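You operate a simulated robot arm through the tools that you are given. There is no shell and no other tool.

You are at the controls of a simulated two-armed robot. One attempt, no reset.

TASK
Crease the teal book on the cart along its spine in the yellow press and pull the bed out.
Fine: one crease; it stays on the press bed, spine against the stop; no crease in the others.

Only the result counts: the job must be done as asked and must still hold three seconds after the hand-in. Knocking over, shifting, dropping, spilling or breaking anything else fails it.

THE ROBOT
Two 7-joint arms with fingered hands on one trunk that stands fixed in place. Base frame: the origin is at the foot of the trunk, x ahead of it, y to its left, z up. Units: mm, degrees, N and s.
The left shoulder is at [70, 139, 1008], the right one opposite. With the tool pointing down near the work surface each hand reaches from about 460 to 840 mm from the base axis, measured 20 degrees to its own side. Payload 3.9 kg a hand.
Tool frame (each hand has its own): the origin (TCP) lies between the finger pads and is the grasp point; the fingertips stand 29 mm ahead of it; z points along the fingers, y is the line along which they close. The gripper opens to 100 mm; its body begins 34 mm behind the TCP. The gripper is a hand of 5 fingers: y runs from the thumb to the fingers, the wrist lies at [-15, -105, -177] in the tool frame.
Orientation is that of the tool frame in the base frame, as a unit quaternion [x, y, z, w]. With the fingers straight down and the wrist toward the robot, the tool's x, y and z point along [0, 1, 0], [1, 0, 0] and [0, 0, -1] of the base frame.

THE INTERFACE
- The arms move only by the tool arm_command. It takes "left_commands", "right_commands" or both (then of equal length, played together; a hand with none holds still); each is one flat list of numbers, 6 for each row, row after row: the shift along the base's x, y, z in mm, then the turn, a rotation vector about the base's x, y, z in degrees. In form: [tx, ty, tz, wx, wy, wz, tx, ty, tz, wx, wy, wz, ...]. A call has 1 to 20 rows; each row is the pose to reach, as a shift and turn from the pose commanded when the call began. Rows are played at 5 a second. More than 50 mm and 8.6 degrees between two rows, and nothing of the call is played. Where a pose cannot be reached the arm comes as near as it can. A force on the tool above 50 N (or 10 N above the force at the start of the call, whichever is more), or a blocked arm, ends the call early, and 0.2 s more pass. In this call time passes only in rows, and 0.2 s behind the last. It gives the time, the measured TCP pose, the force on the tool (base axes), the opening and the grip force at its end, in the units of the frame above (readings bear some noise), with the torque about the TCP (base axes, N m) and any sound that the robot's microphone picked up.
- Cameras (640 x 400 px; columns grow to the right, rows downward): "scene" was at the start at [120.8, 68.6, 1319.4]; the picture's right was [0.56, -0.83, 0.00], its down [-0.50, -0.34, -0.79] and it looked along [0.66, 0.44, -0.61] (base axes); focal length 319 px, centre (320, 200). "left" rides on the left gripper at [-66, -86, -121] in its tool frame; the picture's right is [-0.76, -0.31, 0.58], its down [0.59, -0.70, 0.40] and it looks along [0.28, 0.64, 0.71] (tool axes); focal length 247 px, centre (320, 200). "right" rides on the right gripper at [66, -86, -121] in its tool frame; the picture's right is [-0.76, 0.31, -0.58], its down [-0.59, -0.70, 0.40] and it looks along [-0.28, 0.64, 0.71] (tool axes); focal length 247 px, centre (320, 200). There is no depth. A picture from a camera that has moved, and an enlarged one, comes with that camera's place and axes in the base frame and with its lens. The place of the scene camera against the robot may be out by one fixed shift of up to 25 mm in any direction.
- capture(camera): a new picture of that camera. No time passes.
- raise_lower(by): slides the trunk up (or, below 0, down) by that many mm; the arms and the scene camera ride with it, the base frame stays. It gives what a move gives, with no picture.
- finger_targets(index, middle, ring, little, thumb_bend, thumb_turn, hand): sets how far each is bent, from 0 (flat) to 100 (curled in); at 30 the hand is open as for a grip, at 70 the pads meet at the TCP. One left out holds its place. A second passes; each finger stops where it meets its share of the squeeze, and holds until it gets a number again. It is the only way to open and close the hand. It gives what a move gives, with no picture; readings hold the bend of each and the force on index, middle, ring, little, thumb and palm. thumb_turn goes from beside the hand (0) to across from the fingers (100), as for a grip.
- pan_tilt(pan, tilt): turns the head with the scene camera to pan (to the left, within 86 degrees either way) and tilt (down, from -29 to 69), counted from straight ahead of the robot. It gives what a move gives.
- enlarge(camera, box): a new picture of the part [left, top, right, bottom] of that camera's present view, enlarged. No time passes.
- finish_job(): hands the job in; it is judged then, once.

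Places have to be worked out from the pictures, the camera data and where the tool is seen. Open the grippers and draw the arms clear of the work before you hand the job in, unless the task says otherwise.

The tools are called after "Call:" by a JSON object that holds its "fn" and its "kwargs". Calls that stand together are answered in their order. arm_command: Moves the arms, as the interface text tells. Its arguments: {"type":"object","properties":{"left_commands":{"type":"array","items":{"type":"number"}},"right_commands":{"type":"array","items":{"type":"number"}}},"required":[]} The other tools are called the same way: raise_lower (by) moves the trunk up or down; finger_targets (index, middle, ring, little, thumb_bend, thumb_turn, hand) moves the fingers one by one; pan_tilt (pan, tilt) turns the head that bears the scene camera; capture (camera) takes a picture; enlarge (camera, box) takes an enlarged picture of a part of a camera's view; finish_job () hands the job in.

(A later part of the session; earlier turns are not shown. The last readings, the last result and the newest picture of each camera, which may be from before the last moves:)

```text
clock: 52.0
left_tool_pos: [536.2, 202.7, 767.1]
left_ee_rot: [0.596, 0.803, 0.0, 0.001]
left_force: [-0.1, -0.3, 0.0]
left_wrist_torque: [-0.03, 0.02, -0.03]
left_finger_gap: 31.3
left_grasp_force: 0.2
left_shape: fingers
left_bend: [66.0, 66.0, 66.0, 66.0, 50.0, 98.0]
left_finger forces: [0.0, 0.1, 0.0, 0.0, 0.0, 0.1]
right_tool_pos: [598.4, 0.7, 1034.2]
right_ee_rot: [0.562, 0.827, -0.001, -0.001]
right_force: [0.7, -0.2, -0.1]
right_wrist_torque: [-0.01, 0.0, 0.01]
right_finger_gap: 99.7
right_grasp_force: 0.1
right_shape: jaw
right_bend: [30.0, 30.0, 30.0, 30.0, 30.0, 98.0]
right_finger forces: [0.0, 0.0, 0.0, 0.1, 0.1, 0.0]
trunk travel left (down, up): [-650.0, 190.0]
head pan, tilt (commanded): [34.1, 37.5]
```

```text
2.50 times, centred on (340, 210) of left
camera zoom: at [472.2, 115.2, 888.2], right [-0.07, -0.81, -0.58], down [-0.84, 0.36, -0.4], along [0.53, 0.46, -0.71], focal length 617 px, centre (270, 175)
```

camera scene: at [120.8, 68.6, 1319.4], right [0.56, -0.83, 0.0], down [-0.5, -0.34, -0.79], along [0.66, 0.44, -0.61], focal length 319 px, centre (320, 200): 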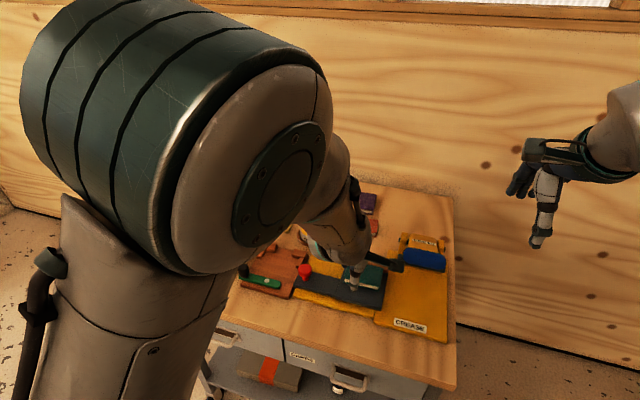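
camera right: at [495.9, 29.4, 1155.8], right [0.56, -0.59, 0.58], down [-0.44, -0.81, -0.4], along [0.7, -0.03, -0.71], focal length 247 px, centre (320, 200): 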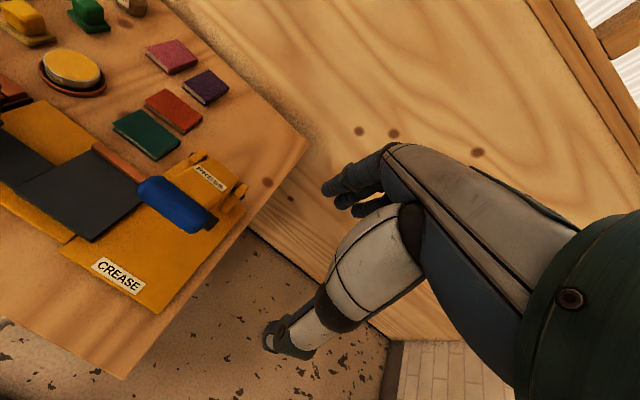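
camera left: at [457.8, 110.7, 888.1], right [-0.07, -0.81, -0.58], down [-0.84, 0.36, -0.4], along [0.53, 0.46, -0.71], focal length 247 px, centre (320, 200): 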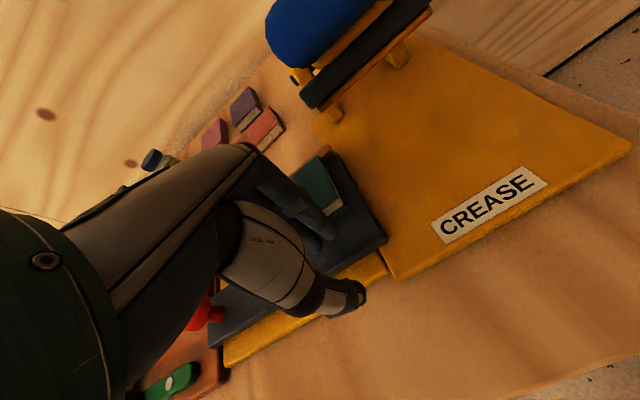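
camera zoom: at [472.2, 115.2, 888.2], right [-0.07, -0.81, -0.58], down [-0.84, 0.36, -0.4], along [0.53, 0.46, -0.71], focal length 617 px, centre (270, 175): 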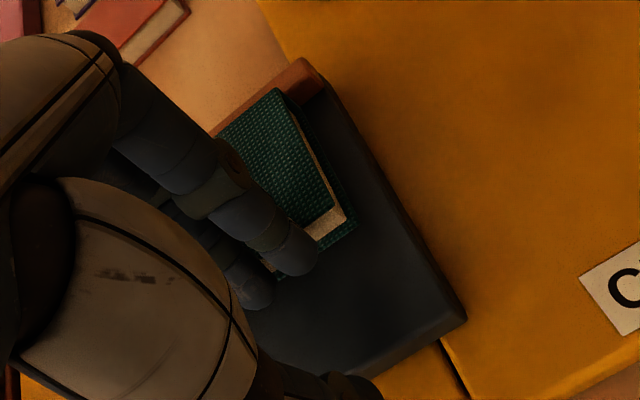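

The index fingertip is right at the front edge now. I continue in 2 mm steps.

Call:
{"fn": "arm_command", "kwargs": {"left_commands": [1, 0.3, 0, 0, 0, 0, 1.9, 0.6, 0, 0, 0, 0]}}

Call:
{"fn": "arm_command", "kwargs": {"left_commands": [1, 0.3, 0, 0, 0, 0, 1.9, 0.6, 0, 0, 0, 0]}}

Call:
{"fn": "arm_command", "kwargs": {"left_commands": [1, 0.3, 0, 0, 0, 0, 1.9, 0.6, 0, 0, 0, 0]}}

Call:
{"fn": "enlarge", "kwargs": {"camera": "left", "box": [260, 130, 420, 290]}}

```text
clock: 52.6
left_tool_pos: [538.2, 203.3, 766.7]
left_ee_rot: [0.596, 0.803, 0.0, 0.0]
left_force: [-0.8, -0.2, 1.4]
left_wrist_torque: [0.01, 0.04, -0.01]
left_finger_gap: 31.2
left_grasp_force: 0.3
left_shape: fingers
left_bend: [66.0, 67.0, 66.0, 66.0, 50.0, 98.0]
left_finger forces: [0.2, 0.6, 0.0, 0.0, 0.0, 0.0]
right_tool_pos: [598.3, -0.7, 1034.6]
right_ee_rot: [0.562, 0.827, 0.001, 0.0]
right_force: [-0.5, -0.1, 0.3]
right_wrist_torque: [0.0, -0.04, 0.01]
right_finger_gap: 100.0
right_grasp_force: 0.0
right_shape: jaw
right_bend: [30.0, 30.0, 30.0, 30.0, 30.0, 98.0]
right_finger forces: [0.0, 0.0, 0.0, 0.1, 0.1, 0.0]
trunk travel left (down, up): [-650.0, 190.0]
head pan, tilt (commanded): [34.1, 37.5]
```

```text
clock: 53.2
left_tool_pos: [540.2, 203.0, 766.7]
left_ee_rot: [0.596, 0.803, 0.001, 0.0]
left_force: [-2.8, -1.2, 0.3]
left_wrist_torque: [-0.03, 0.03, 0.01]
left_finger_gap: 29.5
left_grasp_force: 0.9
left_shape: fingers
left_bend: [67.0, 67.0, 66.0, 66.0, 50.0, 98.0]
left_finger forces: [0.9, 1.4, 0.0, 0.1, 0.0, 0.1]
right_tool_pos: [598.1, 0.5, 1035.9]
right_ee_rot: [0.562, 0.827, 0.0, -0.001]
right_force: [0.1, 0.4, -0.1]
right_wrist_torque: [-0.02, -0.01, -0.02]
right_finger_gap: 99.7
right_grasp_force: 0.0
right_shape: jaw
right_bend: [30.0, 30.0, 30.0, 30.0, 30.0, 98.0]
right_finger forces: [0.0, 0.1, 0.1, 0.0, 0.0, 0.0]
trunk travel left (down, up): [-650.0, 190.0]
head pan, tilt (commanded): [34.1, 37.5]
```

```text
clock: 53.8
left_tool_pos: [542.6, 202.8, 769.1]
left_ee_rot: [0.596, 0.803, 0.0, 0.0]
left_force: [-4.6, -1.7, 0.8]
left_wrist_torque: [-0.02, 0.12, 0.03]
left_finger_gap: 28.5
left_grasp_force: 2.3
left_shape: fingers
left_bend: [68.0, 68.0, 67.0, 66.0, 50.0, 98.0]
left_finger forces: [1.9, 2.6, 1.0, 0.0, 0.0, 0.0]
right_tool_pos: [598.6, -0.3, 1035.5]
right_ee_rot: [0.563, 0.826, 0.0, 0.001]
right_force: [0.3, -0.8, 1.2]
right_wrist_torque: [-0.01, 0.0, 0.02]
right_finger_gap: 100.1
right_grasp_force: 0.2
right_shape: jaw
right_bend: [30.0, 30.0, 30.0, 30.0, 30.0, 98.0]
right_finger forces: [0.1, 0.1, 0.0, 0.1, 0.0, 0.0]
trunk travel left (down, up): [-650.0, 190.0]
head pan, tilt (commanded): [34.1, 37.5]
```

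```text
2.50 times, centred on (340, 210) of left
camera zoom: at [477.7, 116.4, 888.8], right [-0.07, -0.81, -0.58], down [-0.84, 0.36, -0.4], along [0.53, 0.46, -0.71], focal length 617 px, centre (270, 175)
```

zoom: 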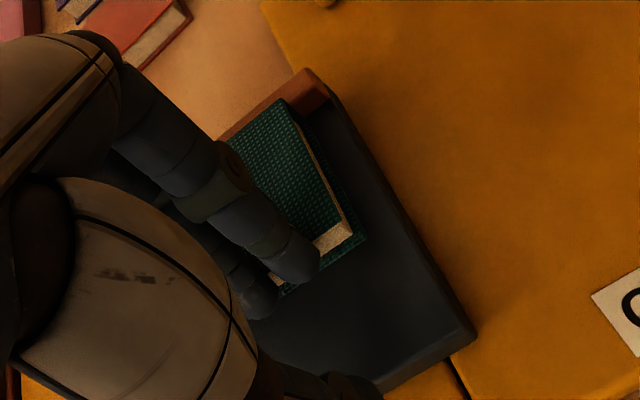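

Index, middle and ring now press on the front edge (about 5 N total). I push a bit further so the spine seats along the stop.

Call:
{"fn": "arm_command", "kwargs": {"left_commands": [1, 0.3, 0, 0, 0, 0, 1.9, 0.6, 0, 0, 0, 0]}}

Call:
{"fn": "arm_command", "kwargs": {"left_commands": [1, 0.3, 0, 0, 0, 0, 1.9, 0.6, 0, 0, 0, 0]}}

Call:
{"fn": "enlarge", "kwargs": {"camera": "left", "box": [260, 130, 420, 290]}}

Call:
{"fn": "enlarge", "kwargs": {"camera": "right", "box": [40, 100, 200, 240]}}

```text
clock: 54.4
left_tool_pos: [544.2, 204.0, 768.6]
left_ee_rot: [0.597, 0.803, 0.001, 0.001]
left_force: [-7.3, -2.2, 1.2]
left_wrist_torque: [-0.03, 0.16, 0.09]
left_finger_gap: 27.3
left_grasp_force: 4.0
left_shape: fingers
left_bend: [68.0, 71.0, 68.0, 66.0, 50.0, 98.0]
left_finger forces: [3.1, 3.4, 1.8, 0.0, 0.0, 0.0]
right_tool_pos: [597.5, 0.0, 1034.7]
right_ee_rot: [0.563, 0.827, 0.001, 0.001]
right_force: [0.2, 0.0, 0.0]
right_wrist_torque: [-0.01, 0.05, 0.0]
right_finger_gap: 99.7
right_grasp_force: 0.0
right_shape: jaw
right_bend: [30.0, 30.0, 30.0, 30.0, 30.0, 98.0]
right_finger forces: [0.0, 0.0, 0.1, 0.1, 0.0, 0.0]
trunk travel left (down, up): [-650.0, 190.0]
head pan, tilt (commanded): [34.1, 37.5]
```

```text
clock: 55.0
left_tool_pos: [545.0, 205.0, 768.6]
left_ee_rot: [0.596, 0.803, 0.001, 0.001]
left_force: [-7.6, -3.2, 3.4]
left_wrist_torque: [-0.04, 0.22, 0.07]
left_finger_gap: 25.1
left_grasp_force: 4.7
left_shape: fingers
left_bend: [71.0, 71.0, 69.0, 66.0, 50.0, 98.0]
left_finger forces: [3.5, 3.3, 2.6, 0.1, 0.1, 0.0]
right_tool_pos: [597.9, -0.4, 1036.5]
right_ee_rot: [0.562, 0.827, 0.0, 0.001]
right_force: [-0.3, -0.5, 0.0]
right_wrist_torque: [0.0, 0.0, 0.01]
right_finger_gap: 99.7
right_grasp_force: 0.1
right_shape: jaw
right_bend: [30.0, 30.0, 30.0, 30.0, 30.0, 98.0]
right_finger forces: [0.0, 0.1, 0.0, 0.1, 0.0, 0.0]
trunk travel left (down, up): [-650.0, 190.0]
head pan, tilt (commanded): [34.1, 37.5]
```

```text
2.50 times, centred on (340, 210) of left
camera zoom: at [481.3, 117.7, 888.9], right [-0.07, -0.81, -0.58], down [-0.84, 0.36, -0.4], along [0.53, 0.46, -0.71], focal length 617 px, centre (270, 175)
```

zoom: 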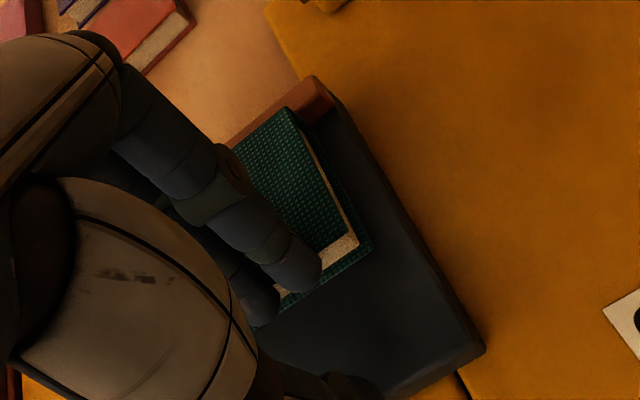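

```text
2.86 times, centred on (120, 170) of right
camera zoom: at [493.5, 28.6, 1157.0], right [0.56, -0.59, 0.58], down [-0.44, -0.81, -0.4], along [0.7, -0.03, -0.71], focal length 706 px, centre (891, 286)
```

zoom: 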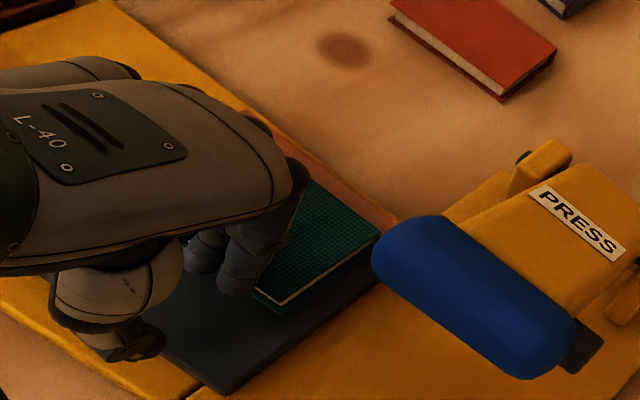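

Force levelled at about 9 N and the book did not move relative to the bed, so it is seated on the stop. I back off, lift, and verify from above.

Call:
{"fn": "arm_command", "kwargs": {"left_commands": [-4.8, -1.4, 0, 0, 0, 0, -9.6, -2.9, 0, 0, 0, 0, -19, -5.8, 0, 0, 0, 0, -24, -7, 15, 0, 0, 0, -24, 5, 35, 0, 0, 0, -24, 15, 60, 0, 0, 0]}}

Call:
{"fn": "enlarge", "kwargs": {"camera": "left", "box": [270, 140, 460, 330]}}

Call:
{"fn": "enlarge", "kwargs": {"camera": "right", "box": [40, 100, 200, 240]}}

```text
clock: 56.4
left_tool_pos: [519.8, 222.3, 827.4]
left_ee_rot: [0.596, 0.803, 0.0, 0.0]
left_force: [-0.5, 0.2, -0.5]
left_wrist_torque: [0.01, -0.01, 0.02]
left_finger_gap: 30.6
left_grasp_force: 0.1
left_shape: fingers
left_bend: [66.0, 66.0, 66.0, 66.0, 50.0, 98.0]
left_finger forces: [0.0, 0.0, 0.0, 0.1, 0.0, 0.0]
right_tool_pos: [597.8, 0.7, 1036.1]
right_ee_rot: [0.562, 0.827, -0.001, 0.0]
right_force: [0.0, -0.1, 1.0]
right_wrist_torque: [-0.01, -0.02, 0.02]
right_finger_gap: 99.7
right_grasp_force: 0.1
right_shape: jaw
right_bend: [30.0, 30.0, 30.0, 30.0, 30.0, 98.0]
right_finger forces: [0.0, 0.0, 0.1, 0.0, 0.1, 0.0]
trunk travel left (down, up): [-650.0, 190.0]
head pan, tilt (commanded): [34.1, 37.5]
```

```text
2.11 times, centred on (365, 235) of left
camera zoom: at [456.3, 134.5, 948.2], right [-0.07, -0.81, -0.58], down [-0.84, 0.36, -0.4], along [0.53, 0.46, -0.71], focal length 520 px, centre (225, 126)
```

zoom: 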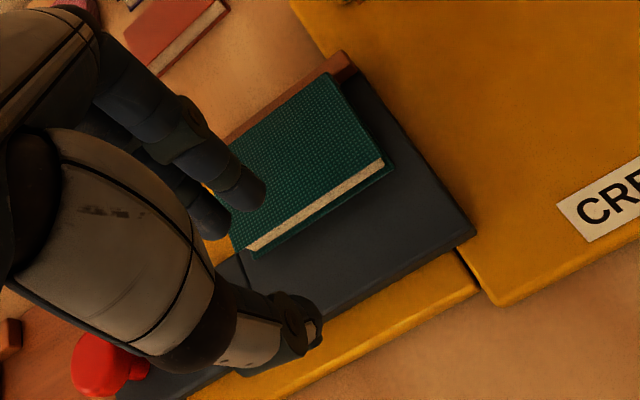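

```text
2.86 times, centred on (120, 170) of right
camera zoom: at [494.1, 29.1, 1156.6], right [0.56, -0.59, 0.58], down [-0.44, -0.81, -0.4], along [0.7, -0.03, -0.71], focal length 706 px, centre (891, 286)
```

zoom: 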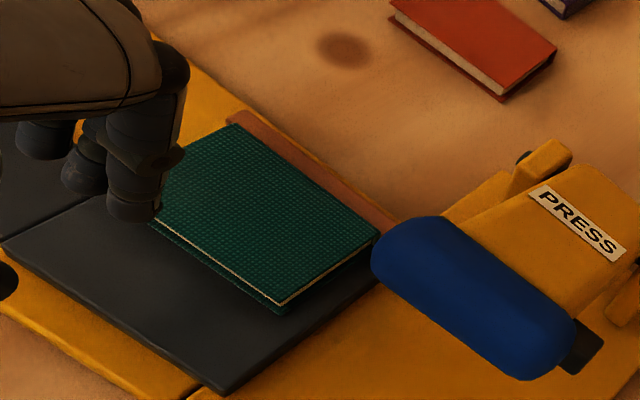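

The spine runs parallel and close along the stop. Next I open the hand and go back over the red knob.

Call:
{"fn": "arm_command", "kwargs": {"left_commands": [-3, 18, 2, 0, 0, 0, -5, 36, 5, 0, 0, 0, -8, 54, 5, 0, 0, 0, -11, 72, 5, 0, 0, 0, -14, 90, 5, 0, 0, 0, -16, 108, 5, 0, 0, 0, -19, 124.5, 5, 0, 0, 0]}}

Call:
{"fn": "finger_targets", "kwargs": {"hand": "left", "index": 30, "middle": 30, "ring": 30, "little": 30, "thumb_bend": 30}}

Call:
{"fn": "capture", "kwargs": {"camera": "left"}}

Call:
{"fn": "enlarge", "kwargs": {"camera": "scene", "box": [270, 210, 430, 320]}}

```text
clock: 58.0
left_tool_pos: [502.1, 346.2, 831.0]
left_ee_rot: [0.597, 0.803, 0.0, 0.0]
left_force: [-0.8, 0.4, 0.5]
left_wrist_torque: [0.0, 0.01, 0.0]
left_finger_gap: 30.9
left_grasp_force: 0.2
left_shape: fingers
left_bend: [66.0, 66.0, 66.0, 66.0, 50.0, 98.0]
left_finger forces: [0.0, 0.1, 0.0, 0.0, 0.0, 0.0]
right_tool_pos: [598.8, 0.9, 1034.2]
right_ee_rot: [0.561, 0.828, -0.001, 0.0]
right_force: [-0.5, -0.5, -0.5]
right_wrist_torque: [-0.05, -0.02, 0.02]
right_finger_gap: 99.5
right_grasp_force: 0.0
right_shape: jaw
right_bend: [30.0, 30.0, 30.0, 30.0, 30.0, 98.0]
right_finger forces: [0.0, 0.1, 0.0, 0.1, 0.0, 0.0]
trunk travel left (down, up): [-650.0, 190.0]
head pan, tilt (commanded): [34.1, 37.5]
```

```text
clock: 59.0
left_tool_pos: [502.8, 345.5, 832.4]
left_ee_rot: [0.596, 0.803, 0.001, -0.001]
left_force: [0.4, -0.1, 0.0]
left_wrist_torque: [-0.01, 0.0, -0.03]
left_finger_gap: 98.3
left_grasp_force: 0.1
left_shape: fingers
left_bend: [30.0, 30.0, 30.0, 30.0, 30.0, 98.0]
left_finger forces: [0.1, 0.1, 0.0, 0.0, 0.0, 0.0]
right_tool_pos: [599.5, 0.9, 1034.3]
right_ee_rot: [0.563, 0.827, 0.0, 0.001]
right_force: [-0.6, 0.7, -0.1]
right_wrist_torque: [0.02, 0.01, -0.01]
right_finger_gap: 99.8
right_grasp_force: 0.0
right_shape: jaw
right_bend: [30.0, 30.0, 30.0, 30.0, 30.0, 98.0]
right_finger forces: [0.0, 0.1, 0.0, 0.0, 0.0, 0.1]
trunk travel left (down, up): [-650.0, 190.0]
head pan, tilt (commanded): [34.1, 37.5]
```

```text
taken
camera left: at [438.7, 258.2, 952.7], right [-0.07, -0.81, -0.58], down [-0.84, 0.36, -0.4], along [0.53, 0.46, -0.71], focal length 247 px, centre (320, 200)
```

left: 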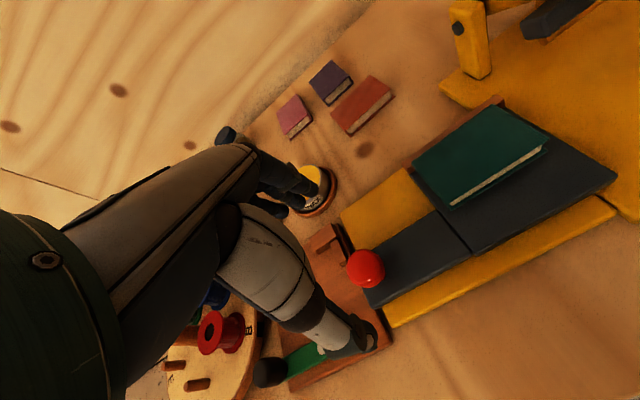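

```text
3.64 times, centred on (350, 265) of scene
camera zoom: at [120.8, 68.7, 1319.4], right [0.56, -0.83, 0.0], down [-0.5, -0.34, -0.79], along [0.66, 0.44, -0.61], focal length 1159 px, centre (211, -36)
```

zoom: 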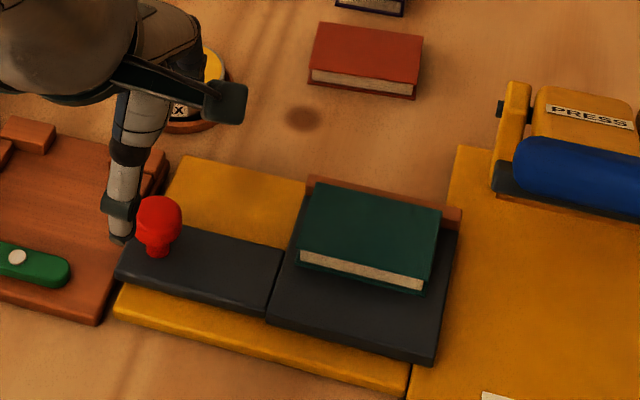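

The knob is about on the tool axis. I descend and grip it as before.

Call:
{"fn": "arm_command", "kwargs": {"left_commands": [0.6, -1.9, -15, 0, 0, 0, 0.6, -1.9, -35, 0, 0, 0, 0.6, -1.9, -52, 0, 0, 0, 0.6, -1.9, -62, 0, 0, 0]}}

Call:
{"fn": "finger_targets", "kwargs": {"hand": "left", "index": 60, "middle": 60, "ring": 60, "little": 60, "thumb_bend": 62}}

Call:
{"fn": "finger_targets", "kwargs": {"hand": "left", "index": 75, "middle": 75, "ring": 65, "little": 65, "thumb_bend": 75}}

```text
clock: 60.0
left_tool_pos: [503.0, 343.1, 770.4]
left_ee_rot: [0.596, 0.803, 0.001, 0.0]
left_force: [0.5, 0.0, 0.9]
left_wrist_torque: [-0.02, -0.01, 0.01]
left_finger_gap: 98.4
left_grasp_force: 0.0
left_shape: fingers
left_bend: [30.0, 30.0, 30.0, 30.0, 30.0, 98.0]
left_finger forces: [0.1, 0.0, 0.1, 0.0, 0.1, 0.0]
right_tool_pos: [599.4, -0.6, 1033.7]
right_ee_rot: [0.562, 0.827, -0.001, 0.0]
right_force: [0.2, -0.3, -0.2]
right_wrist_torque: [0.01, 0.0, -0.01]
right_finger_gap: 99.7
right_grasp_force: 0.1
right_shape: jaw
right_bend: [30.0, 30.0, 30.0, 30.0, 30.0, 98.0]
right_finger forces: [0.0, 0.1, 0.0, 0.0, 0.1, 0.0]
trunk travel left (down, up): [-650.0, 190.0]
head pan, tilt (commanded): [34.1, 37.5]
```

```text
clock: 61.0
left_tool_pos: [503.5, 343.3, 771.2]
left_ee_rot: [0.596, 0.803, 0.0, -0.001]
left_force: [-1.3, -0.9, -0.6]
left_wrist_torque: [0.0, 0.02, -0.01]
left_finger_gap: 26.3
left_grasp_force: 1.3
left_shape: fingers
left_bend: [60.0, 59.0, 60.0, 60.0, 61.0, 97.0]
left_finger forces: [0.1, 0.5, 0.1, 0.0, 1.5, 0.1]
right_tool_pos: [599.0, 0.5, 1034.1]
right_ee_rot: [0.563, 0.827, 0.0, 0.001]
right_force: [0.1, 0.0, 0.8]
right_wrist_torque: [-0.02, -0.02, 0.01]
right_finger_gap: 99.8
right_grasp_force: 0.1
right_shape: jaw
right_bend: [30.0, 30.0, 30.0, 30.0, 30.0, 98.0]
right_finger forces: [0.0, 0.0, 0.0, 0.1, 0.0, 0.0]
trunk travel left (down, up): [-650.0, 190.0]
head pan, tilt (commanded): [34.1, 37.5]
```

```text
clock: 62.0
left_tool_pos: [503.8, 343.6, 769.6]
left_ee_rot: [0.596, 0.803, 0.0, 0.0]
left_force: [7.0, 1.9, -2.3]
left_wrist_torque: [0.04, -0.14, -0.06]
left_finger_gap: 20.9
left_grasp_force: 15.7
left_shape: fingers
left_bend: [59.0, 62.0, 65.0, 65.0, 65.0, 97.0]
left_finger forces: [10.1, 10.3, 0.0, 0.0, 10.6, 0.1]
right_tool_pos: [600.7, 0.4, 1032.9]
right_ee_rot: [0.561, 0.827, 0.0, -0.001]
right_force: [-0.2, -0.7, 0.9]
right_wrist_torque: [-0.01, -0.01, 0.02]
right_finger_gap: 99.7
right_grasp_force: 0.0
right_shape: jaw
right_bend: [30.0, 30.0, 30.0, 30.0, 30.0, 98.0]
right_finger forces: [0.0, 0.1, 0.1, 0.0, 0.1, 0.0]
trunk travel left (down, up): [-650.0, 190.0]
head pan, tilt (commanded): [34.1, 37.5]
```

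Grip is balanced. I push the bed in gently along the cart axis.

Call:
{"fn": "arm_command", "kwargs": {"left_commands": [0.9, -2.9, 0, 0, 0, 0, 2.3, -7.7, 0, 0, 0, 0, 4, -13.4, 0, 0, 0, 0, 5.7, -19.2, 0, 0, 0, 0, 7.4, -24.9, 0, 0, 0, 0, 9.1, -30.7, 0, 0, 0, 0, 10.8, -36.4, 0, 0, 0, 0, 12.5, -42.2, 0, 0, 0, 0, 14.2, -48, 0, 0, 0, 0, 15.9, -53.7, 0, 0, 0, 0, 17.6, -59.5, 0, 0, 0, 0, 19.3, -65.2, 0, 0, 0, 0, 21, -71, 0, 0, 0, 0, 22.7, -76.7, 0, 0, 0, 0, 24.4, -82.5, 0, 0, 0, 0, 26.1, -88.2, 0, 0, 0, 0, 27.8, -94, 0, 0, 0, 0, 29.3, -98.8, 0, 0, 0, 0]}}

Call:
{"fn": "capture", "kwargs": {"camera": "left"}}

Call:
{"fn": "enlarge", "kwargs": {"camera": "scene", "box": [310, 210, 470, 340]}}

Call:
{"fn": "enlarge", "kwargs": {"camera": "right", "box": [40, 100, 260, 300]}}

```text
clock: 65.8
left_tool_pos: [534.2, 245.3, 769.5]
left_ee_rot: [0.596, 0.803, 0.0, 0.001]
left_force: [6.0, 4.1, 1.8]
left_wrist_torque: [0.08, -0.12, -0.04]
left_finger_gap: 20.9
left_grasp_force: 15.6
left_shape: fingers
left_bend: [59.0, 62.0, 65.0, 65.0, 65.0, 97.0]
left_finger forces: [10.3, 10.2, 0.0, 0.1, 11.0, 0.0]
right_tool_pos: [598.9, 0.4, 1033.3]
right_ee_rot: [0.562, 0.827, 0.0, 0.0]
right_force: [-0.3, 0.0, -0.8]
right_wrist_torque: [0.0, 0.02, 0.0]
right_finger_gap: 99.7
right_grasp_force: 0.0
right_shape: jaw
right_bend: [30.0, 30.0, 30.0, 30.0, 30.0, 98.0]
right_finger forces: [0.0, 0.0, 0.1, 0.0, 0.1, 0.0]
trunk travel left (down, up): [-650.0, 190.0]
head pan, tilt (commanded): [34.1, 37.5]
```

```text
taken
camera left: at [469.8, 157.5, 890.4], right [-0.08, -0.81, -0.58], down [-0.84, 0.36, -0.4], along [0.53, 0.46, -0.71], focal length 247 px, centre (320, 200)
```

left: 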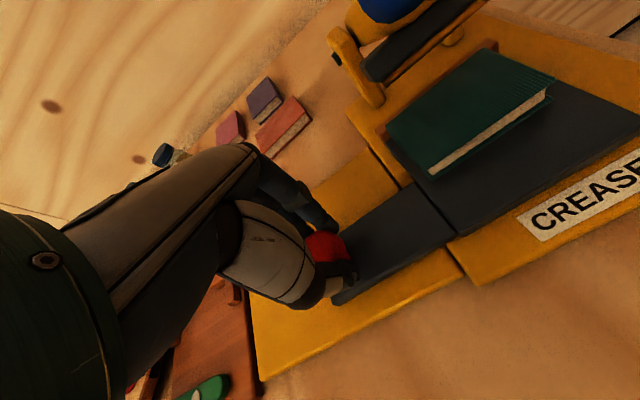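

```text
3.08 times, centred on (390, 275) of scene
camera zoom: at [121.5, 69.0, 1319.3], right [0.56, -0.83, 0.0], down [-0.5, -0.34, -0.79], along [0.66, 0.44, -0.61], focal length 980 px, centre (105, -31)
```

zoom: 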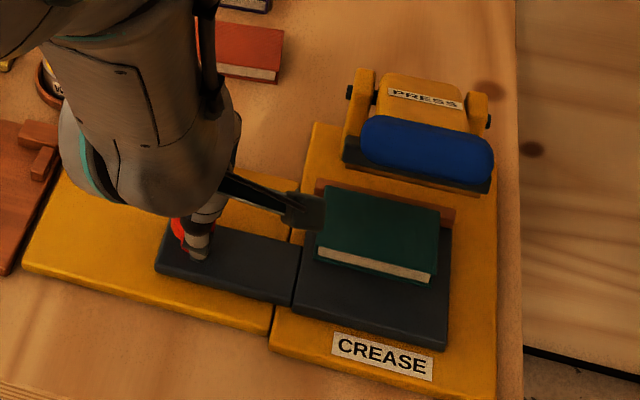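

```text
2.00 times, centred on (150, 200) of right
camera zoom: at [495.7, 29.5, 1155.9], right [0.56, -0.59, 0.58], down [-0.44, -0.81, -0.4], along [0.7, -0.03, -0.71], focal length 494 px, centre (660, 200)
```

zoom: 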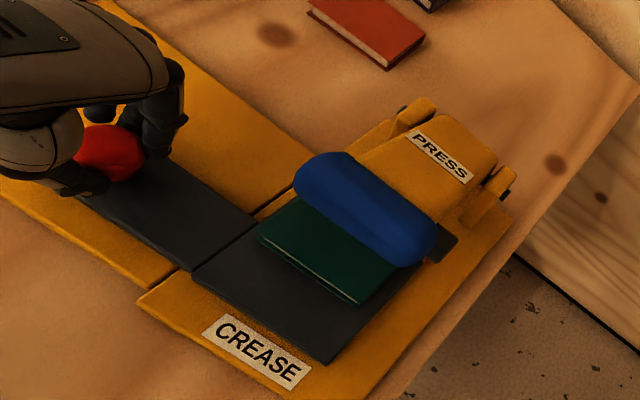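

Nearly in. I push the last 13–15 mm in small steps until the end stop is felt.

Call:
{"fn": "arm_command", "kwargs": {"left_commands": [0.4, -2.9, 0, 0, 0, 0, 1.0, -5.8, 0, 0, 0, 0, 1.8, -8.7, 0, 0, 0, 0, 2.4, -11, 0, 0, 0, 0]}}

Call:
{"fn": "arm_command", "kwargs": {"left_commands": [0.6, -1.9, 0, 0, 0, 0, 0.9, -3.4, 0, 0, 0, 0]}}

Call:
{"fn": "enlarge", "kwargs": {"camera": "right", "box": [40, 100, 260, 300]}}

```text
clock: 66.8
left_tool_pos: [536.1, 233.6, 769.8]
left_ee_rot: [0.595, 0.803, -0.001, 0.001]
left_force: [9.1, 4.9, 2.9]
left_wrist_torque: [0.03, -0.23, -0.06]
left_finger_gap: 20.7
left_grasp_force: 16.8
left_shape: fingers
left_bend: [59.0, 62.0, 65.0, 65.0, 65.0, 97.0]
left_finger forces: [11.3, 10.9, 0.0, 0.1, 9.9, 0.0]
right_tool_pos: [600.5, 0.4, 1033.8]
right_ee_rot: [0.562, 0.827, -0.001, -0.001]
right_force: [1.2, 0.4, 0.2]
right_wrist_torque: [-0.02, -0.02, -0.02]
right_finger_gap: 100.0
right_grasp_force: 0.0
right_shape: jaw
right_bend: [30.0, 30.0, 30.0, 30.0, 30.0, 98.0]
right_finger forces: [0.1, 0.0, 0.0, 0.0, 0.1, 0.1]
trunk travel left (down, up): [-650.0, 190.0]
head pan, tilt (commanded): [34.1, 37.5]
```

```text
clock: 67.4
left_tool_pos: [536.5, 231.8, 769.3]
left_ee_rot: [0.596, 0.803, -0.001, -0.001]
left_force: [7.0, 12.9, 2.3]
left_wrist_torque: [0.21, -0.16, -0.02]
left_finger_gap: 20.4
left_grasp_force: 15.6
left_shape: fingers
left_bend: [59.0, 62.0, 65.0, 65.0, 65.0, 97.0]
left_finger forces: [9.5, 12.3, 0.1, 0.1, 9.1, 0.0]
right_tool_pos: [599.9, 1.7, 1034.0]
right_ee_rot: [0.563, 0.827, -0.001, 0.001]
right_force: [-0.5, -0.2, -0.5]
right_wrist_torque: [0.0, 0.0, -0.02]
right_finger_gap: 99.8
right_grasp_force: 0.1
right_shape: jaw
right_bend: [30.0, 30.0, 30.0, 30.0, 30.0, 98.0]
right_finger forces: [0.0, 0.0, 0.1, 0.1, 0.1, 0.0]
trunk travel left (down, up): [-650.0, 190.0]
head pan, tilt (commanded): [34.1, 37.5]
```

```text
2.00 times, centred on (150, 200) of right
camera zoom: at [495.7, 31.1, 1155.8], right [0.56, -0.59, 0.58], down [-0.44, -0.81, -0.4], along [0.7, -0.03, -0.71], focal length 494 px, centre (660, 200)
```

zoom: 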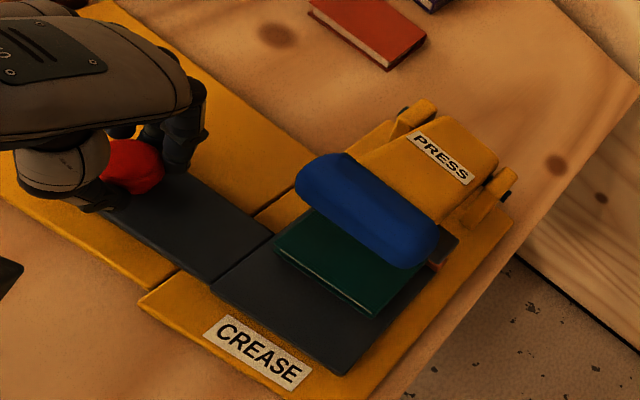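

End of travel felt (13 N): the bed is fully in with the book under the press. I release the knob and draw the left hand up and away to the left.

Call:
{"fn": "finger_targets", "kwargs": {"hand": "left", "index": 30, "middle": 30, "ring": 30, "little": 30, "thumb_bend": 30}}

Call:
{"fn": "arm_command", "kwargs": {"left_commands": [0, 0, 15, 0, 0, 0, 0, 0, 35, 0, 0, 0, 0, 0, 60, 0, 0, 0, -3, 15, 65, 0, 0, 0, -8, 35, 65, 0, 0, 0, -13, 55, 65, 0, 0, 0, -19, 75, 65, 0, 0, 0, -25, 95, 65, 0, 0, 0, -31, 112, 65, 0, 0, 0]}}

Call:
{"fn": "capture", "kwargs": {"camera": "left"}}

Call:
{"fn": "enlarge", "kwargs": {"camera": "scene", "box": [310, 210, 470, 340]}}

Call:
{"fn": "enlarge", "kwargs": {"camera": "right", "box": [40, 100, 260, 300]}}

```text
clock: 68.4
left_tool_pos: [536.6, 229.9, 769.9]
left_ee_rot: [0.597, 0.802, 0.0, 0.0]
left_force: [0.1, -0.8, 0.2]
left_wrist_torque: [0.03, -0.01, -0.01]
left_finger_gap: 98.1
left_grasp_force: 0.0
left_shape: fingers
left_bend: [30.0, 30.0, 30.0, 30.0, 30.0, 97.0]
left_finger forces: [0.1, 0.0, 0.0, 0.0, 0.0, 0.0]
right_tool_pos: [599.5, 1.0, 1033.4]
right_ee_rot: [0.562, 0.827, -0.001, 0.0]
right_force: [0.0, 0.3, -0.4]
right_wrist_torque: [0.01, 0.0, -0.02]
right_finger_gap: 99.8
right_grasp_force: 0.2
right_shape: jaw
right_bend: [30.0, 30.0, 30.0, 30.0, 30.0, 98.0]
right_finger forces: [0.0, 0.0, 0.0, 0.1, 0.0, 0.0]
trunk travel left (down, up): [-650.0, 190.0]
head pan, tilt (commanded): [34.1, 37.5]
```

```text
clock: 70.4
left_tool_pos: [504.6, 343.7, 834.9]
left_ee_rot: [0.596, 0.803, 0.0, 0.001]
left_force: [0.3, -0.1, 0.3]
left_wrist_torque: [0.0, 0.01, 0.0]
left_finger_gap: 98.4
left_grasp_force: 0.0
left_shape: fingers
left_bend: [30.0, 30.0, 30.0, 30.0, 30.0, 98.0]
left_finger forces: [0.0, 0.0, 0.0, 0.1, 0.0, 0.1]
right_tool_pos: [599.1, 0.5, 1034.9]
right_ee_rot: [0.562, 0.827, 0.0, -0.001]
right_force: [-0.5, -0.2, -0.4]
right_wrist_torque: [0.0, 0.01, 0.0]
right_finger_gap: 99.9
right_grasp_force: 0.1
right_shape: jaw
right_bend: [30.0, 30.0, 30.0, 30.0, 30.0, 98.0]
right_finger forces: [0.0, 0.0, 0.0, 0.0, 0.1, 0.1]
trunk travel left (down, up): [-650.0, 190.0]
head pan, tilt (commanded): [34.1, 37.5]
```

```text
taken
camera left: at [440.8, 256.3, 956.6], right [-0.08, -0.81, -0.58], down [-0.84, 0.36, -0.4], along [0.53, 0.46, -0.71], focal length 247 px, centre (320, 200)
```

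left: 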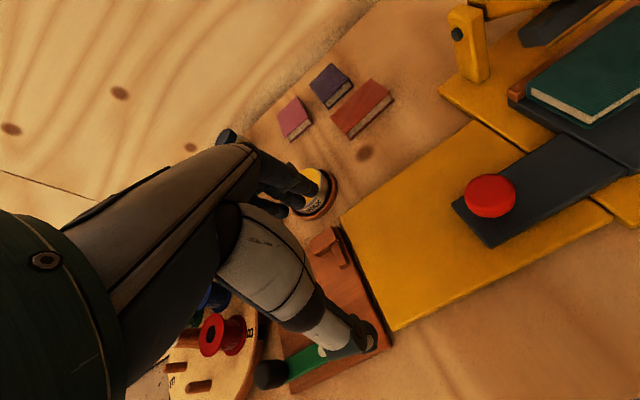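

```text
3.08 times, centred on (390, 275) of scene
camera zoom: at [120.5, 69.3, 1319.4], right [0.56, -0.83, 0.0], down [-0.5, -0.34, -0.79], along [0.66, 0.44, -0.61], focal length 980 px, centre (105, -31)
```

zoom: 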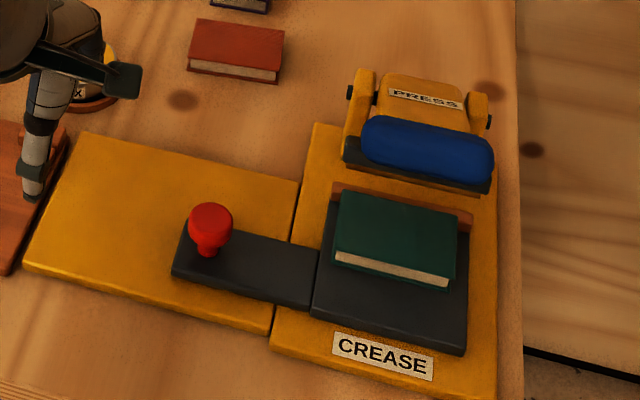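

```text
2.00 times, centred on (150, 200) of right
camera zoom: at [494.7, 29.8, 1156.3], right [0.56, -0.59, 0.58], down [-0.44, -0.81, -0.4], along [0.7, -0.03, -0.71], focal length 494 px, centre (660, 200)
```

zoom: 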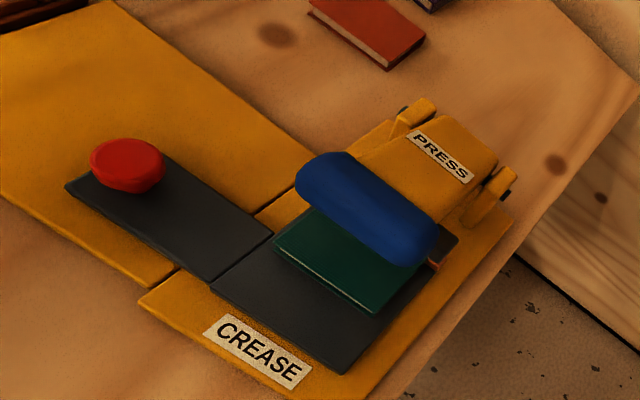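

The bed is in, with the book under the raised lever. Now I prepare the right hand as a fist for pushing the blue handle down and look at its shape.

Call:
{"fn": "finger_targets", "kwargs": {"hand": "right", "index": 100, "middle": 100, "ring": 100, "little": 100, "thumb_bend": 30, "thumb_turn": 0}}

Call:
{"fn": "capture", "kwargs": {"camera": "right"}}

Call:
{"fn": "enlarge", "kwargs": {"camera": "scene", "box": [490, 60, 640, 260]}}

```text
clock: 71.4
left_tool_pos: [505.5, 343.2, 835.9]
left_ee_rot: [0.596, 0.803, 0.001, 0.0]
left_force: [0.3, 0.0, 0.4]
left_wrist_torque: [0.01, -0.02, 0.0]
left_finger_gap: 98.5
left_grasp_force: 0.0
left_shape: fingers
left_bend: [30.0, 30.0, 30.0, 30.0, 30.0, 98.0]
left_finger forces: [0.0, 0.0, 0.1, 0.0, 0.0, 0.1]
right_tool_pos: [599.0, 1.1, 1034.0]
right_ee_rot: [0.563, 0.827, 0.001, 0.0]
right_force: [-0.6, 0.4, 0.1]
right_wrist_torque: [0.02, -0.02, 0.0]
right_finger_gap: 93.1
right_grasp_force: 0.1
right_shape: fingers
right_bend: [100.0, 100.0, 100.0, 100.0, 30.0, 0.0]
right_finger forces: [0.1, 0.0, 0.0, 0.1, 0.0, 0.0]
trunk travel left (down, up): [-650.0, 190.0]
head pan, tilt (commanded): [34.1, 37.5]
```

```text
taken
camera right: at [495.0, 29.2, 1156.2], right [0.56, -0.59, 0.58], down [-0.44, -0.81, -0.4], along [0.7, -0.03, -0.71], focal length 247 px, centre (320, 200)
```

right: 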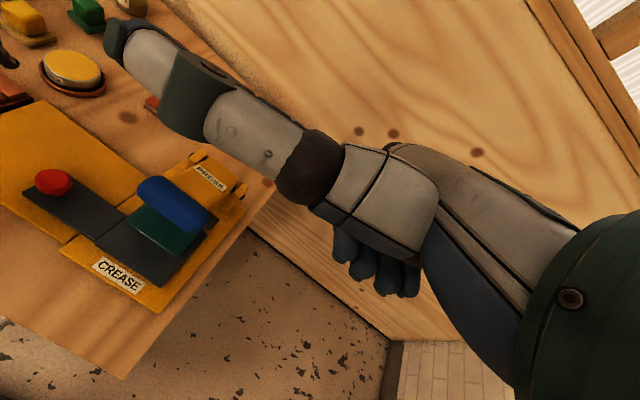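

```text
2.00 times, centred on (565, 160) of scene
camera zoom: at [120.8, 68.7, 1319.4], right [0.56, -0.83, 0.0], down [-0.5, -0.34, -0.79], along [0.66, 0.44, -0.61], focal length 637 px, centre (-170, 280)
```

zoom: 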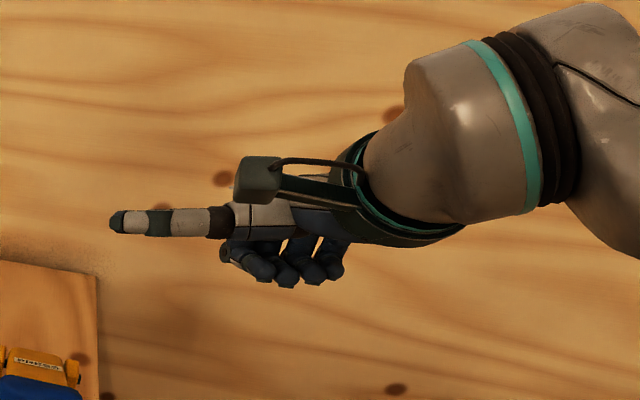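

The sideways thumb sticks out far. I try folding the thumb across instead for a compact fist.

Call:
{"fn": "finger_targets", "kwargs": {"hand": "right", "thumb_bend": 100, "thumb_turn": 100}}

Call:
{"fn": "capture", "kwargs": {"camera": "right"}}

Call:
{"fn": "enlarge", "kwargs": {"camera": "scene", "box": [490, 60, 640, 260]}}

```text
clock: 72.4
left_tool_pos: [504.7, 342.9, 836.0]
left_ee_rot: [0.596, 0.803, 0.0, 0.0]
left_force: [0.5, 0.2, 0.0]
left_wrist_torque: [0.01, -0.01, -0.01]
left_finger_gap: 98.3
left_grasp_force: 0.1
left_shape: fingers
left_bend: [30.0, 30.0, 30.0, 30.0, 30.0, 98.0]
left_finger forces: [0.0, 0.0, 0.0, 0.0, 0.0, 0.0]
right_tool_pos: [598.4, -1.0, 1034.3]
right_ee_rot: [0.562, 0.827, 0.001, 0.001]
right_force: [-0.3, 0.5, -0.2]
right_wrist_torque: [0.01, 0.01, -0.01]
right_finger_gap: 35.9
right_grasp_force: 0.0
right_shape: fingers
right_bend: [100.0, 100.0, 100.0, 100.0, 97.0, 85.0]
right_finger forces: [0.0, 0.0, 0.0, 0.1, 0.0, 0.0]
trunk travel left (down, up): [-650.0, 190.0]
head pan, tilt (commanded): [34.1, 37.5]
```

```text
taken
camera right: at [495.0, 29.2, 1156.2], right [0.56, -0.59, 0.58], down [-0.44, -0.81, -0.4], along [0.7, -0.03, -0.71], focal length 247 px, centre (320, 200)
```

right: 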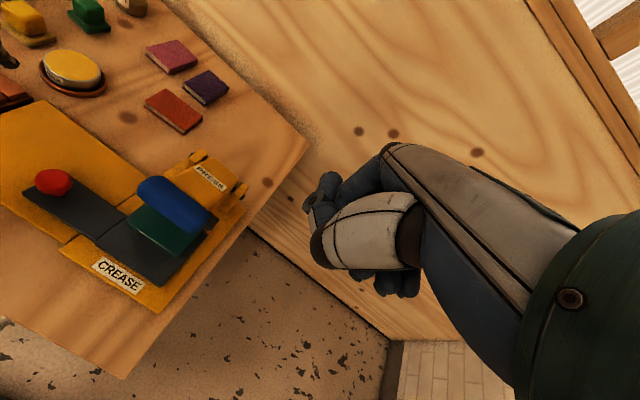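

```text
2.00 times, centred on (565, 160) of scene
camera zoom: at [120.8, 68.6, 1319.4], right [0.56, -0.83, 0.0], down [-0.5, -0.34, -0.79], along [0.66, 0.44, -0.61], focal length 637 px, centre (-170, 280)
```

zoom: 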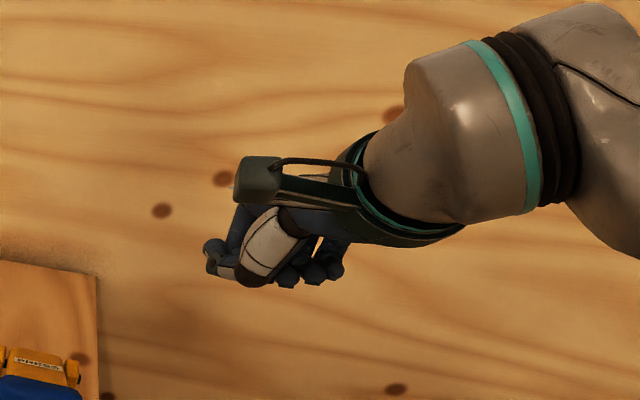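

A compact fist, its underside about at the TCP height and spanning x≈+10…−60 in the tool frame. I bring the right hand above the blue handle (centre about (593, 117, 855)), staying ~60 mm above it first.

Call:
{"fn": "arm_command", "kwargs": {"right_commands": [-1.6, 17.6, -8, 0, 0, -0.6, -3.2, 35.2, -20, 0, 0, -1.3, -4.9, 52.9, -35, 0, 0, -1.9, -6.5, 70.5, -50, 0, 0, -2.5, -8.1, 88, -65, 0, 0, -3.1, -9.8, 105.8, -80, 0, 0, -3.8, -11.4, 123.4, -92, 0, 0, -4.4, -13, 141, -100, 0, 0, -5]}}

Call:
{"fn": "capture", "kwargs": {"camera": "right"}}

Call:
{"fn": "capture", "kwargs": {"camera": "scene"}}

Call:
{"fn": "capture", "kwargs": {"camera": "left"}}

```text
clock: 74.2
left_tool_pos: [504.3, 343.0, 837.7]
left_ee_rot: [0.596, 0.803, -0.001, 0.0]
left_force: [-0.6, 0.6, -0.5]
left_wrist_torque: [0.01, -0.01, 0.03]
left_finger_gap: 98.4
left_grasp_force: 0.2
left_shape: fingers
left_bend: [30.0, 30.0, 30.0, 30.0, 30.0, 98.0]
left_finger forces: [0.1, 0.1, 0.0, 0.1, 0.0, 0.1]
right_tool_pos: [585.4, 140.0, 935.4]
right_ee_rot: [0.598, 0.801, 0.0, 0.0]
right_force: [0.2, -0.3, 0.6]
right_wrist_torque: [-0.02, -0.01, 0.01]
right_finger_gap: 35.9
right_grasp_force: 0.0
right_shape: fingers
right_bend: [100.0, 100.0, 100.0, 100.0, 97.0, 85.0]
right_finger forces: [0.1, 0.0, 0.0, 0.1, 0.0, 0.1]
trunk travel left (down, up): [-650.0, 190.0]
head pan, tilt (commanded): [34.1, 37.5]
```

```text
taken
camera right: at [485.1, 178.7, 1056.4], right [0.51, -0.64, 0.58], down [-0.51, -0.76, -0.4], along [0.7, -0.09, -0.71], focal length 247 px, centre (320, 200)
```

right: 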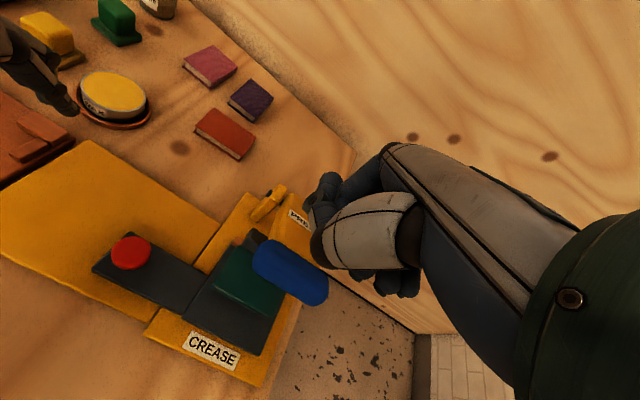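

```text
taken
camera scene: at [120.9, 69.3, 1319.4], right [0.56, -0.83, 0.0], down [-0.5, -0.34, -0.79], along [0.66, 0.44, -0.61], focal length 319 px, centre (320, 200)
```

scene: 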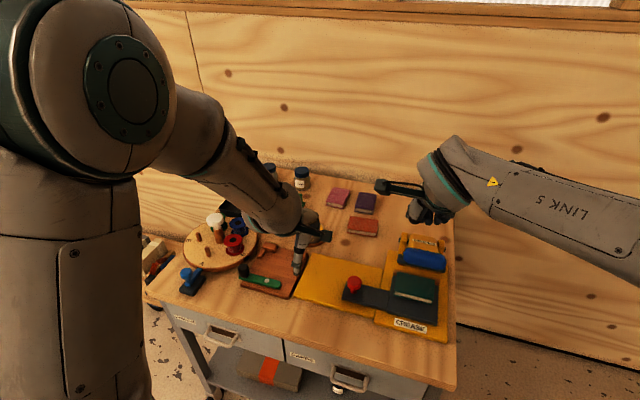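

```text
taken
camera left: at [441.4, 256.2, 956.6], right [-0.07, -0.81, -0.58], down [-0.84, 0.36, -0.4], along [0.53, 0.46, -0.71], focal length 247 px, centre (320, 200)
```

left: 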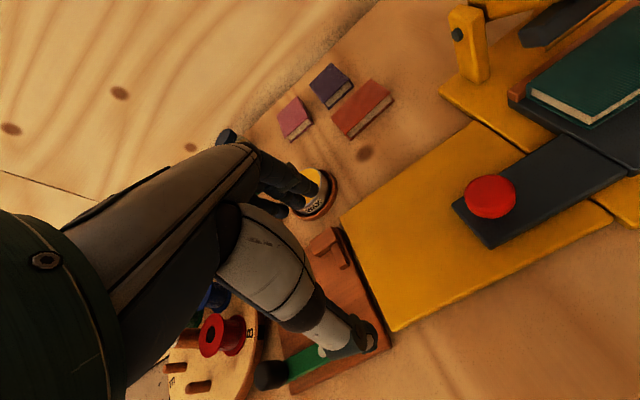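

The fist hovers near the handle. I enlarge the right view to place the handle precisely relative to the fist.

Call:
{"fn": "enlarge", "kwargs": {"camera": "right", "box": [170, 160, 430, 360]}}

Call:
{"fn": "enlarge", "kwargs": {"camera": "scene", "box": [350, 160, 490, 340]}}

```text
2.00 times, centred on (300, 260) of right
camera zoom: at [485.1, 178.7, 1056.4], right [0.51, -0.64, 0.58], down [-0.51, -0.76, -0.4], along [0.7, -0.09, -0.71], focal length 494 px, centre (360, 80)
```

zoom: 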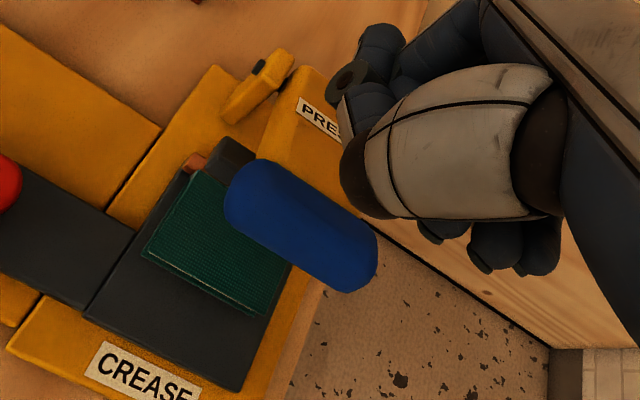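

```text
2.22 times, centred on (420, 250) of scene
camera zoom: at [120.9, 69.3, 1319.4], right [0.56, -0.83, 0.0], down [-0.5, -0.34, -0.79], along [0.66, 0.44, -0.61], focal length 708 px, centre (98, 89)
```

zoom: 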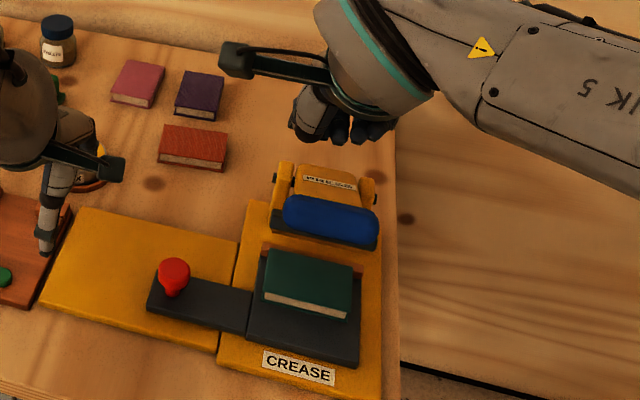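

The folded thumb would sit under the fist and be the first, weak contact. I turn the thumb aside again (it clears everything at this spot) so the four curled fingers form the pressing face, and check the view.

Call:
{"fn": "finger_targets", "kwargs": {"hand": "right", "thumb_bend": 10, "thumb_turn": 0}}

Call:
{"fn": "arm_command", "kwargs": {"right_commands": [5, 3.6, 0, 0, 0, 0, 10.4, 7.2, 0, 0, 0, 0, 10.4, 7.2, -20, 0, 0, 0, 10.4, 7.2, -40, 0, 0, 0]}}

Call:
{"fn": "capture", "kwargs": {"camera": "right"}}

Call:
{"fn": "enlarge", "kwargs": {"camera": "scene", "box": [330, 150, 490, 310]}}

```text
clock: 75.2
left_tool_pos: [505.1, 342.5, 836.2]
left_ee_rot: [0.597, 0.803, 0.001, -0.001]
left_force: [-0.1, -0.3, 0.1]
left_wrist_torque: [0.02, -0.03, 0.01]
left_finger_gap: 98.5
left_grasp_force: 0.0
left_shape: fingers
left_bend: [30.0, 30.0, 30.0, 30.0, 30.0, 98.0]
left_finger forces: [0.0, 0.0, 0.0, 0.0, 0.1, 0.0]
right_tool_pos: [583.8, 139.7, 936.1]
right_ee_rot: [0.598, 0.802, 0.0, 0.0]
right_force: [0.3, -0.2, -0.3]
right_wrist_torque: [0.0, -0.01, -0.02]
right_finger_gap: 94.8
right_grasp_force: 0.0
right_shape: fingers
right_bend: [100.0, 100.0, 100.0, 100.0, 10.0, 0.0]
right_finger forces: [0.0, 0.0, 0.0, 0.0, 0.0, 0.0]
trunk travel left (down, up): [-650.0, 190.0]
head pan, tilt (commanded): [34.1, 37.5]
```

```text
clock: 76.2
left_tool_pos: [505.4, 344.2, 834.9]
left_ee_rot: [0.596, 0.803, 0.001, 0.0]
left_force: [-0.3, -0.1, 1.0]
left_wrist_torque: [-0.02, -0.01, 0.0]
left_finger_gap: 98.3
left_grasp_force: 0.0
left_shape: fingers
left_bend: [30.0, 30.0, 30.0, 30.0, 30.0, 98.0]
left_finger forces: [0.0, 0.0, 0.1, 0.0, 0.0, 0.1]
right_tool_pos: [597.5, 147.2, 895.7]
right_ee_rot: [0.597, 0.802, 0.001, 0.0]
right_force: [0.3, -0.1, -0.9]
right_wrist_torque: [-0.01, -0.05, -0.02]
right_finger_gap: 95.0
right_grasp_force: 0.1
right_shape: fingers
right_bend: [100.0, 100.0, 100.0, 100.0, 10.0, 0.0]
right_finger forces: [0.0, 0.0, 0.0, 0.0, 0.0, 0.0]
trunk travel left (down, up): [-650.0, 190.0]
head pan, tilt (commanded): [34.1, 37.5]
```

```text
taken
camera right: at [496.1, 185.5, 1016.7], right [0.51, -0.64, 0.58], down [-0.51, -0.76, -0.4], along [0.7, -0.09, -0.71], focal length 247 px, centre (320, 200)
```

right: 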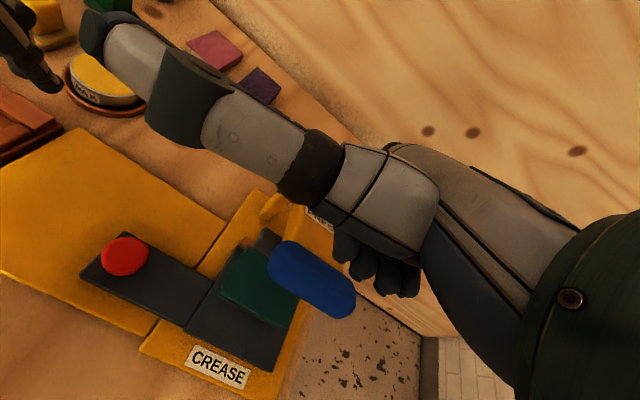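

```text
2.50 times, centred on (410, 230) of scene
camera zoom: at [121.1, 68.8, 1319.4], right [0.56, -0.83, 0.0], down [-0.5, -0.34, -0.79], along [0.66, 0.44, -0.61], focal length 797 px, centre (95, 125)
```

zoom: 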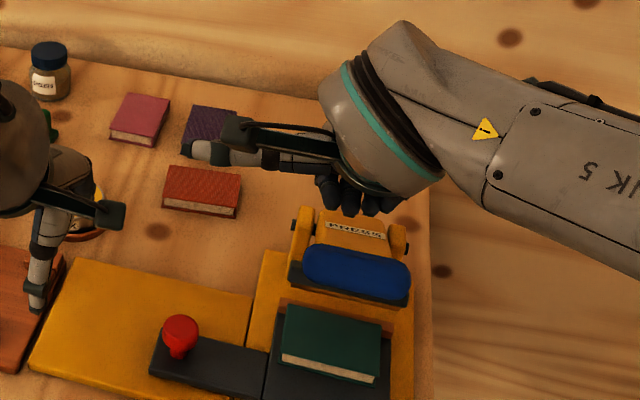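

The handle centre lies at tool (−18, −10), right under the curled fingers. I descend toward contact, first quickly and then in small steps.

Call:
{"fn": "arm_command", "kwargs": {"right_commands": [0, 0, -10, 0, 0, 0, 0, 0, -20, 0, 0, 0, 0, 0, -30, 0, 0, 0]}}

Call:
{"fn": "capture", "kwargs": {"camera": "right"}}

Call:
{"fn": "enlarge", "kwargs": {"camera": "scene", "box": [360, 190, 460, 290]}}

```text
clock: 77.0
left_tool_pos: [505.1, 341.8, 835.9]
left_ee_rot: [0.596, 0.803, 0.0, 0.001]
left_force: [1.0, 0.2, -0.9]
left_wrist_torque: [-0.04, 0.01, 0.02]
left_finger_gap: 98.4
left_grasp_force: 0.1
left_shape: fingers
left_bend: [30.0, 30.0, 30.0, 30.0, 30.0, 98.0]
left_finger forces: [0.0, 0.1, 0.0, 0.0, 0.0, 0.1]
right_tool_pos: [596.8, 148.3, 864.0]
right_ee_rot: [0.598, 0.802, 0.0, 0.0]
right_force: [-1.1, 0.3, 0.7]
right_wrist_torque: [0.0, 0.02, 0.01]
right_finger_gap: 94.7
right_grasp_force: 0.0
right_shape: fingers
right_bend: [100.0, 100.0, 100.0, 100.0, 10.0, 0.0]
right_finger forces: [0.1, 0.1, 0.1, 0.1, 0.0, 0.1]
trunk travel left (down, up): [-650.0, 190.0]
head pan, tilt (commanded): [34.1, 37.5]
```

```text
taken
camera right: at [496.4, 186.0, 986.7], right [0.51, -0.64, 0.58], down [-0.51, -0.77, -0.4], along [0.7, -0.09, -0.71], focal length 247 px, centre (320, 200)
```

right: 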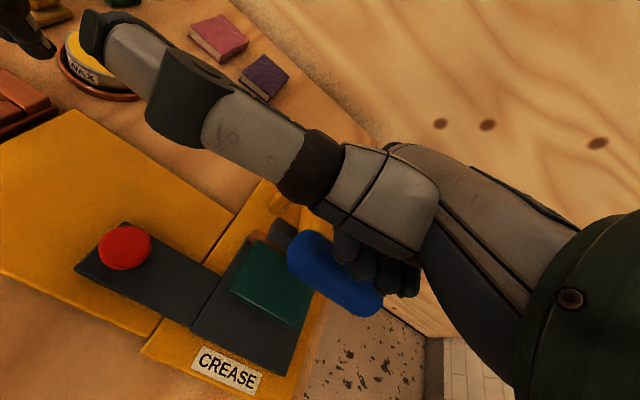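

```text
4.00 times, centred on (410, 240) of scene
camera zoom: at [121.0, 68.7, 1319.4], right [0.56, -0.83, 0.0], down [-0.5, -0.34, -0.79], along [0.66, 0.44, -0.61], focal length 1275 px, centre (-40, 40)
```

zoom: 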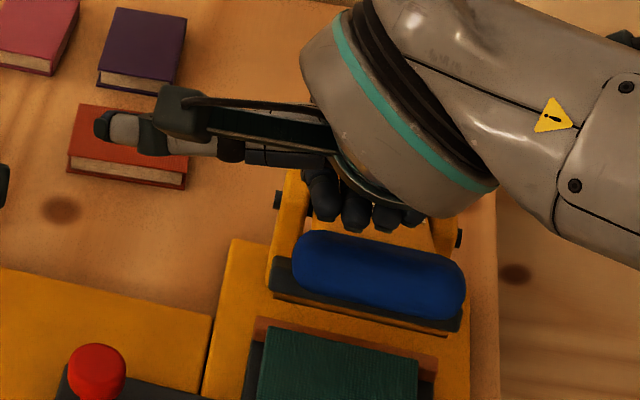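

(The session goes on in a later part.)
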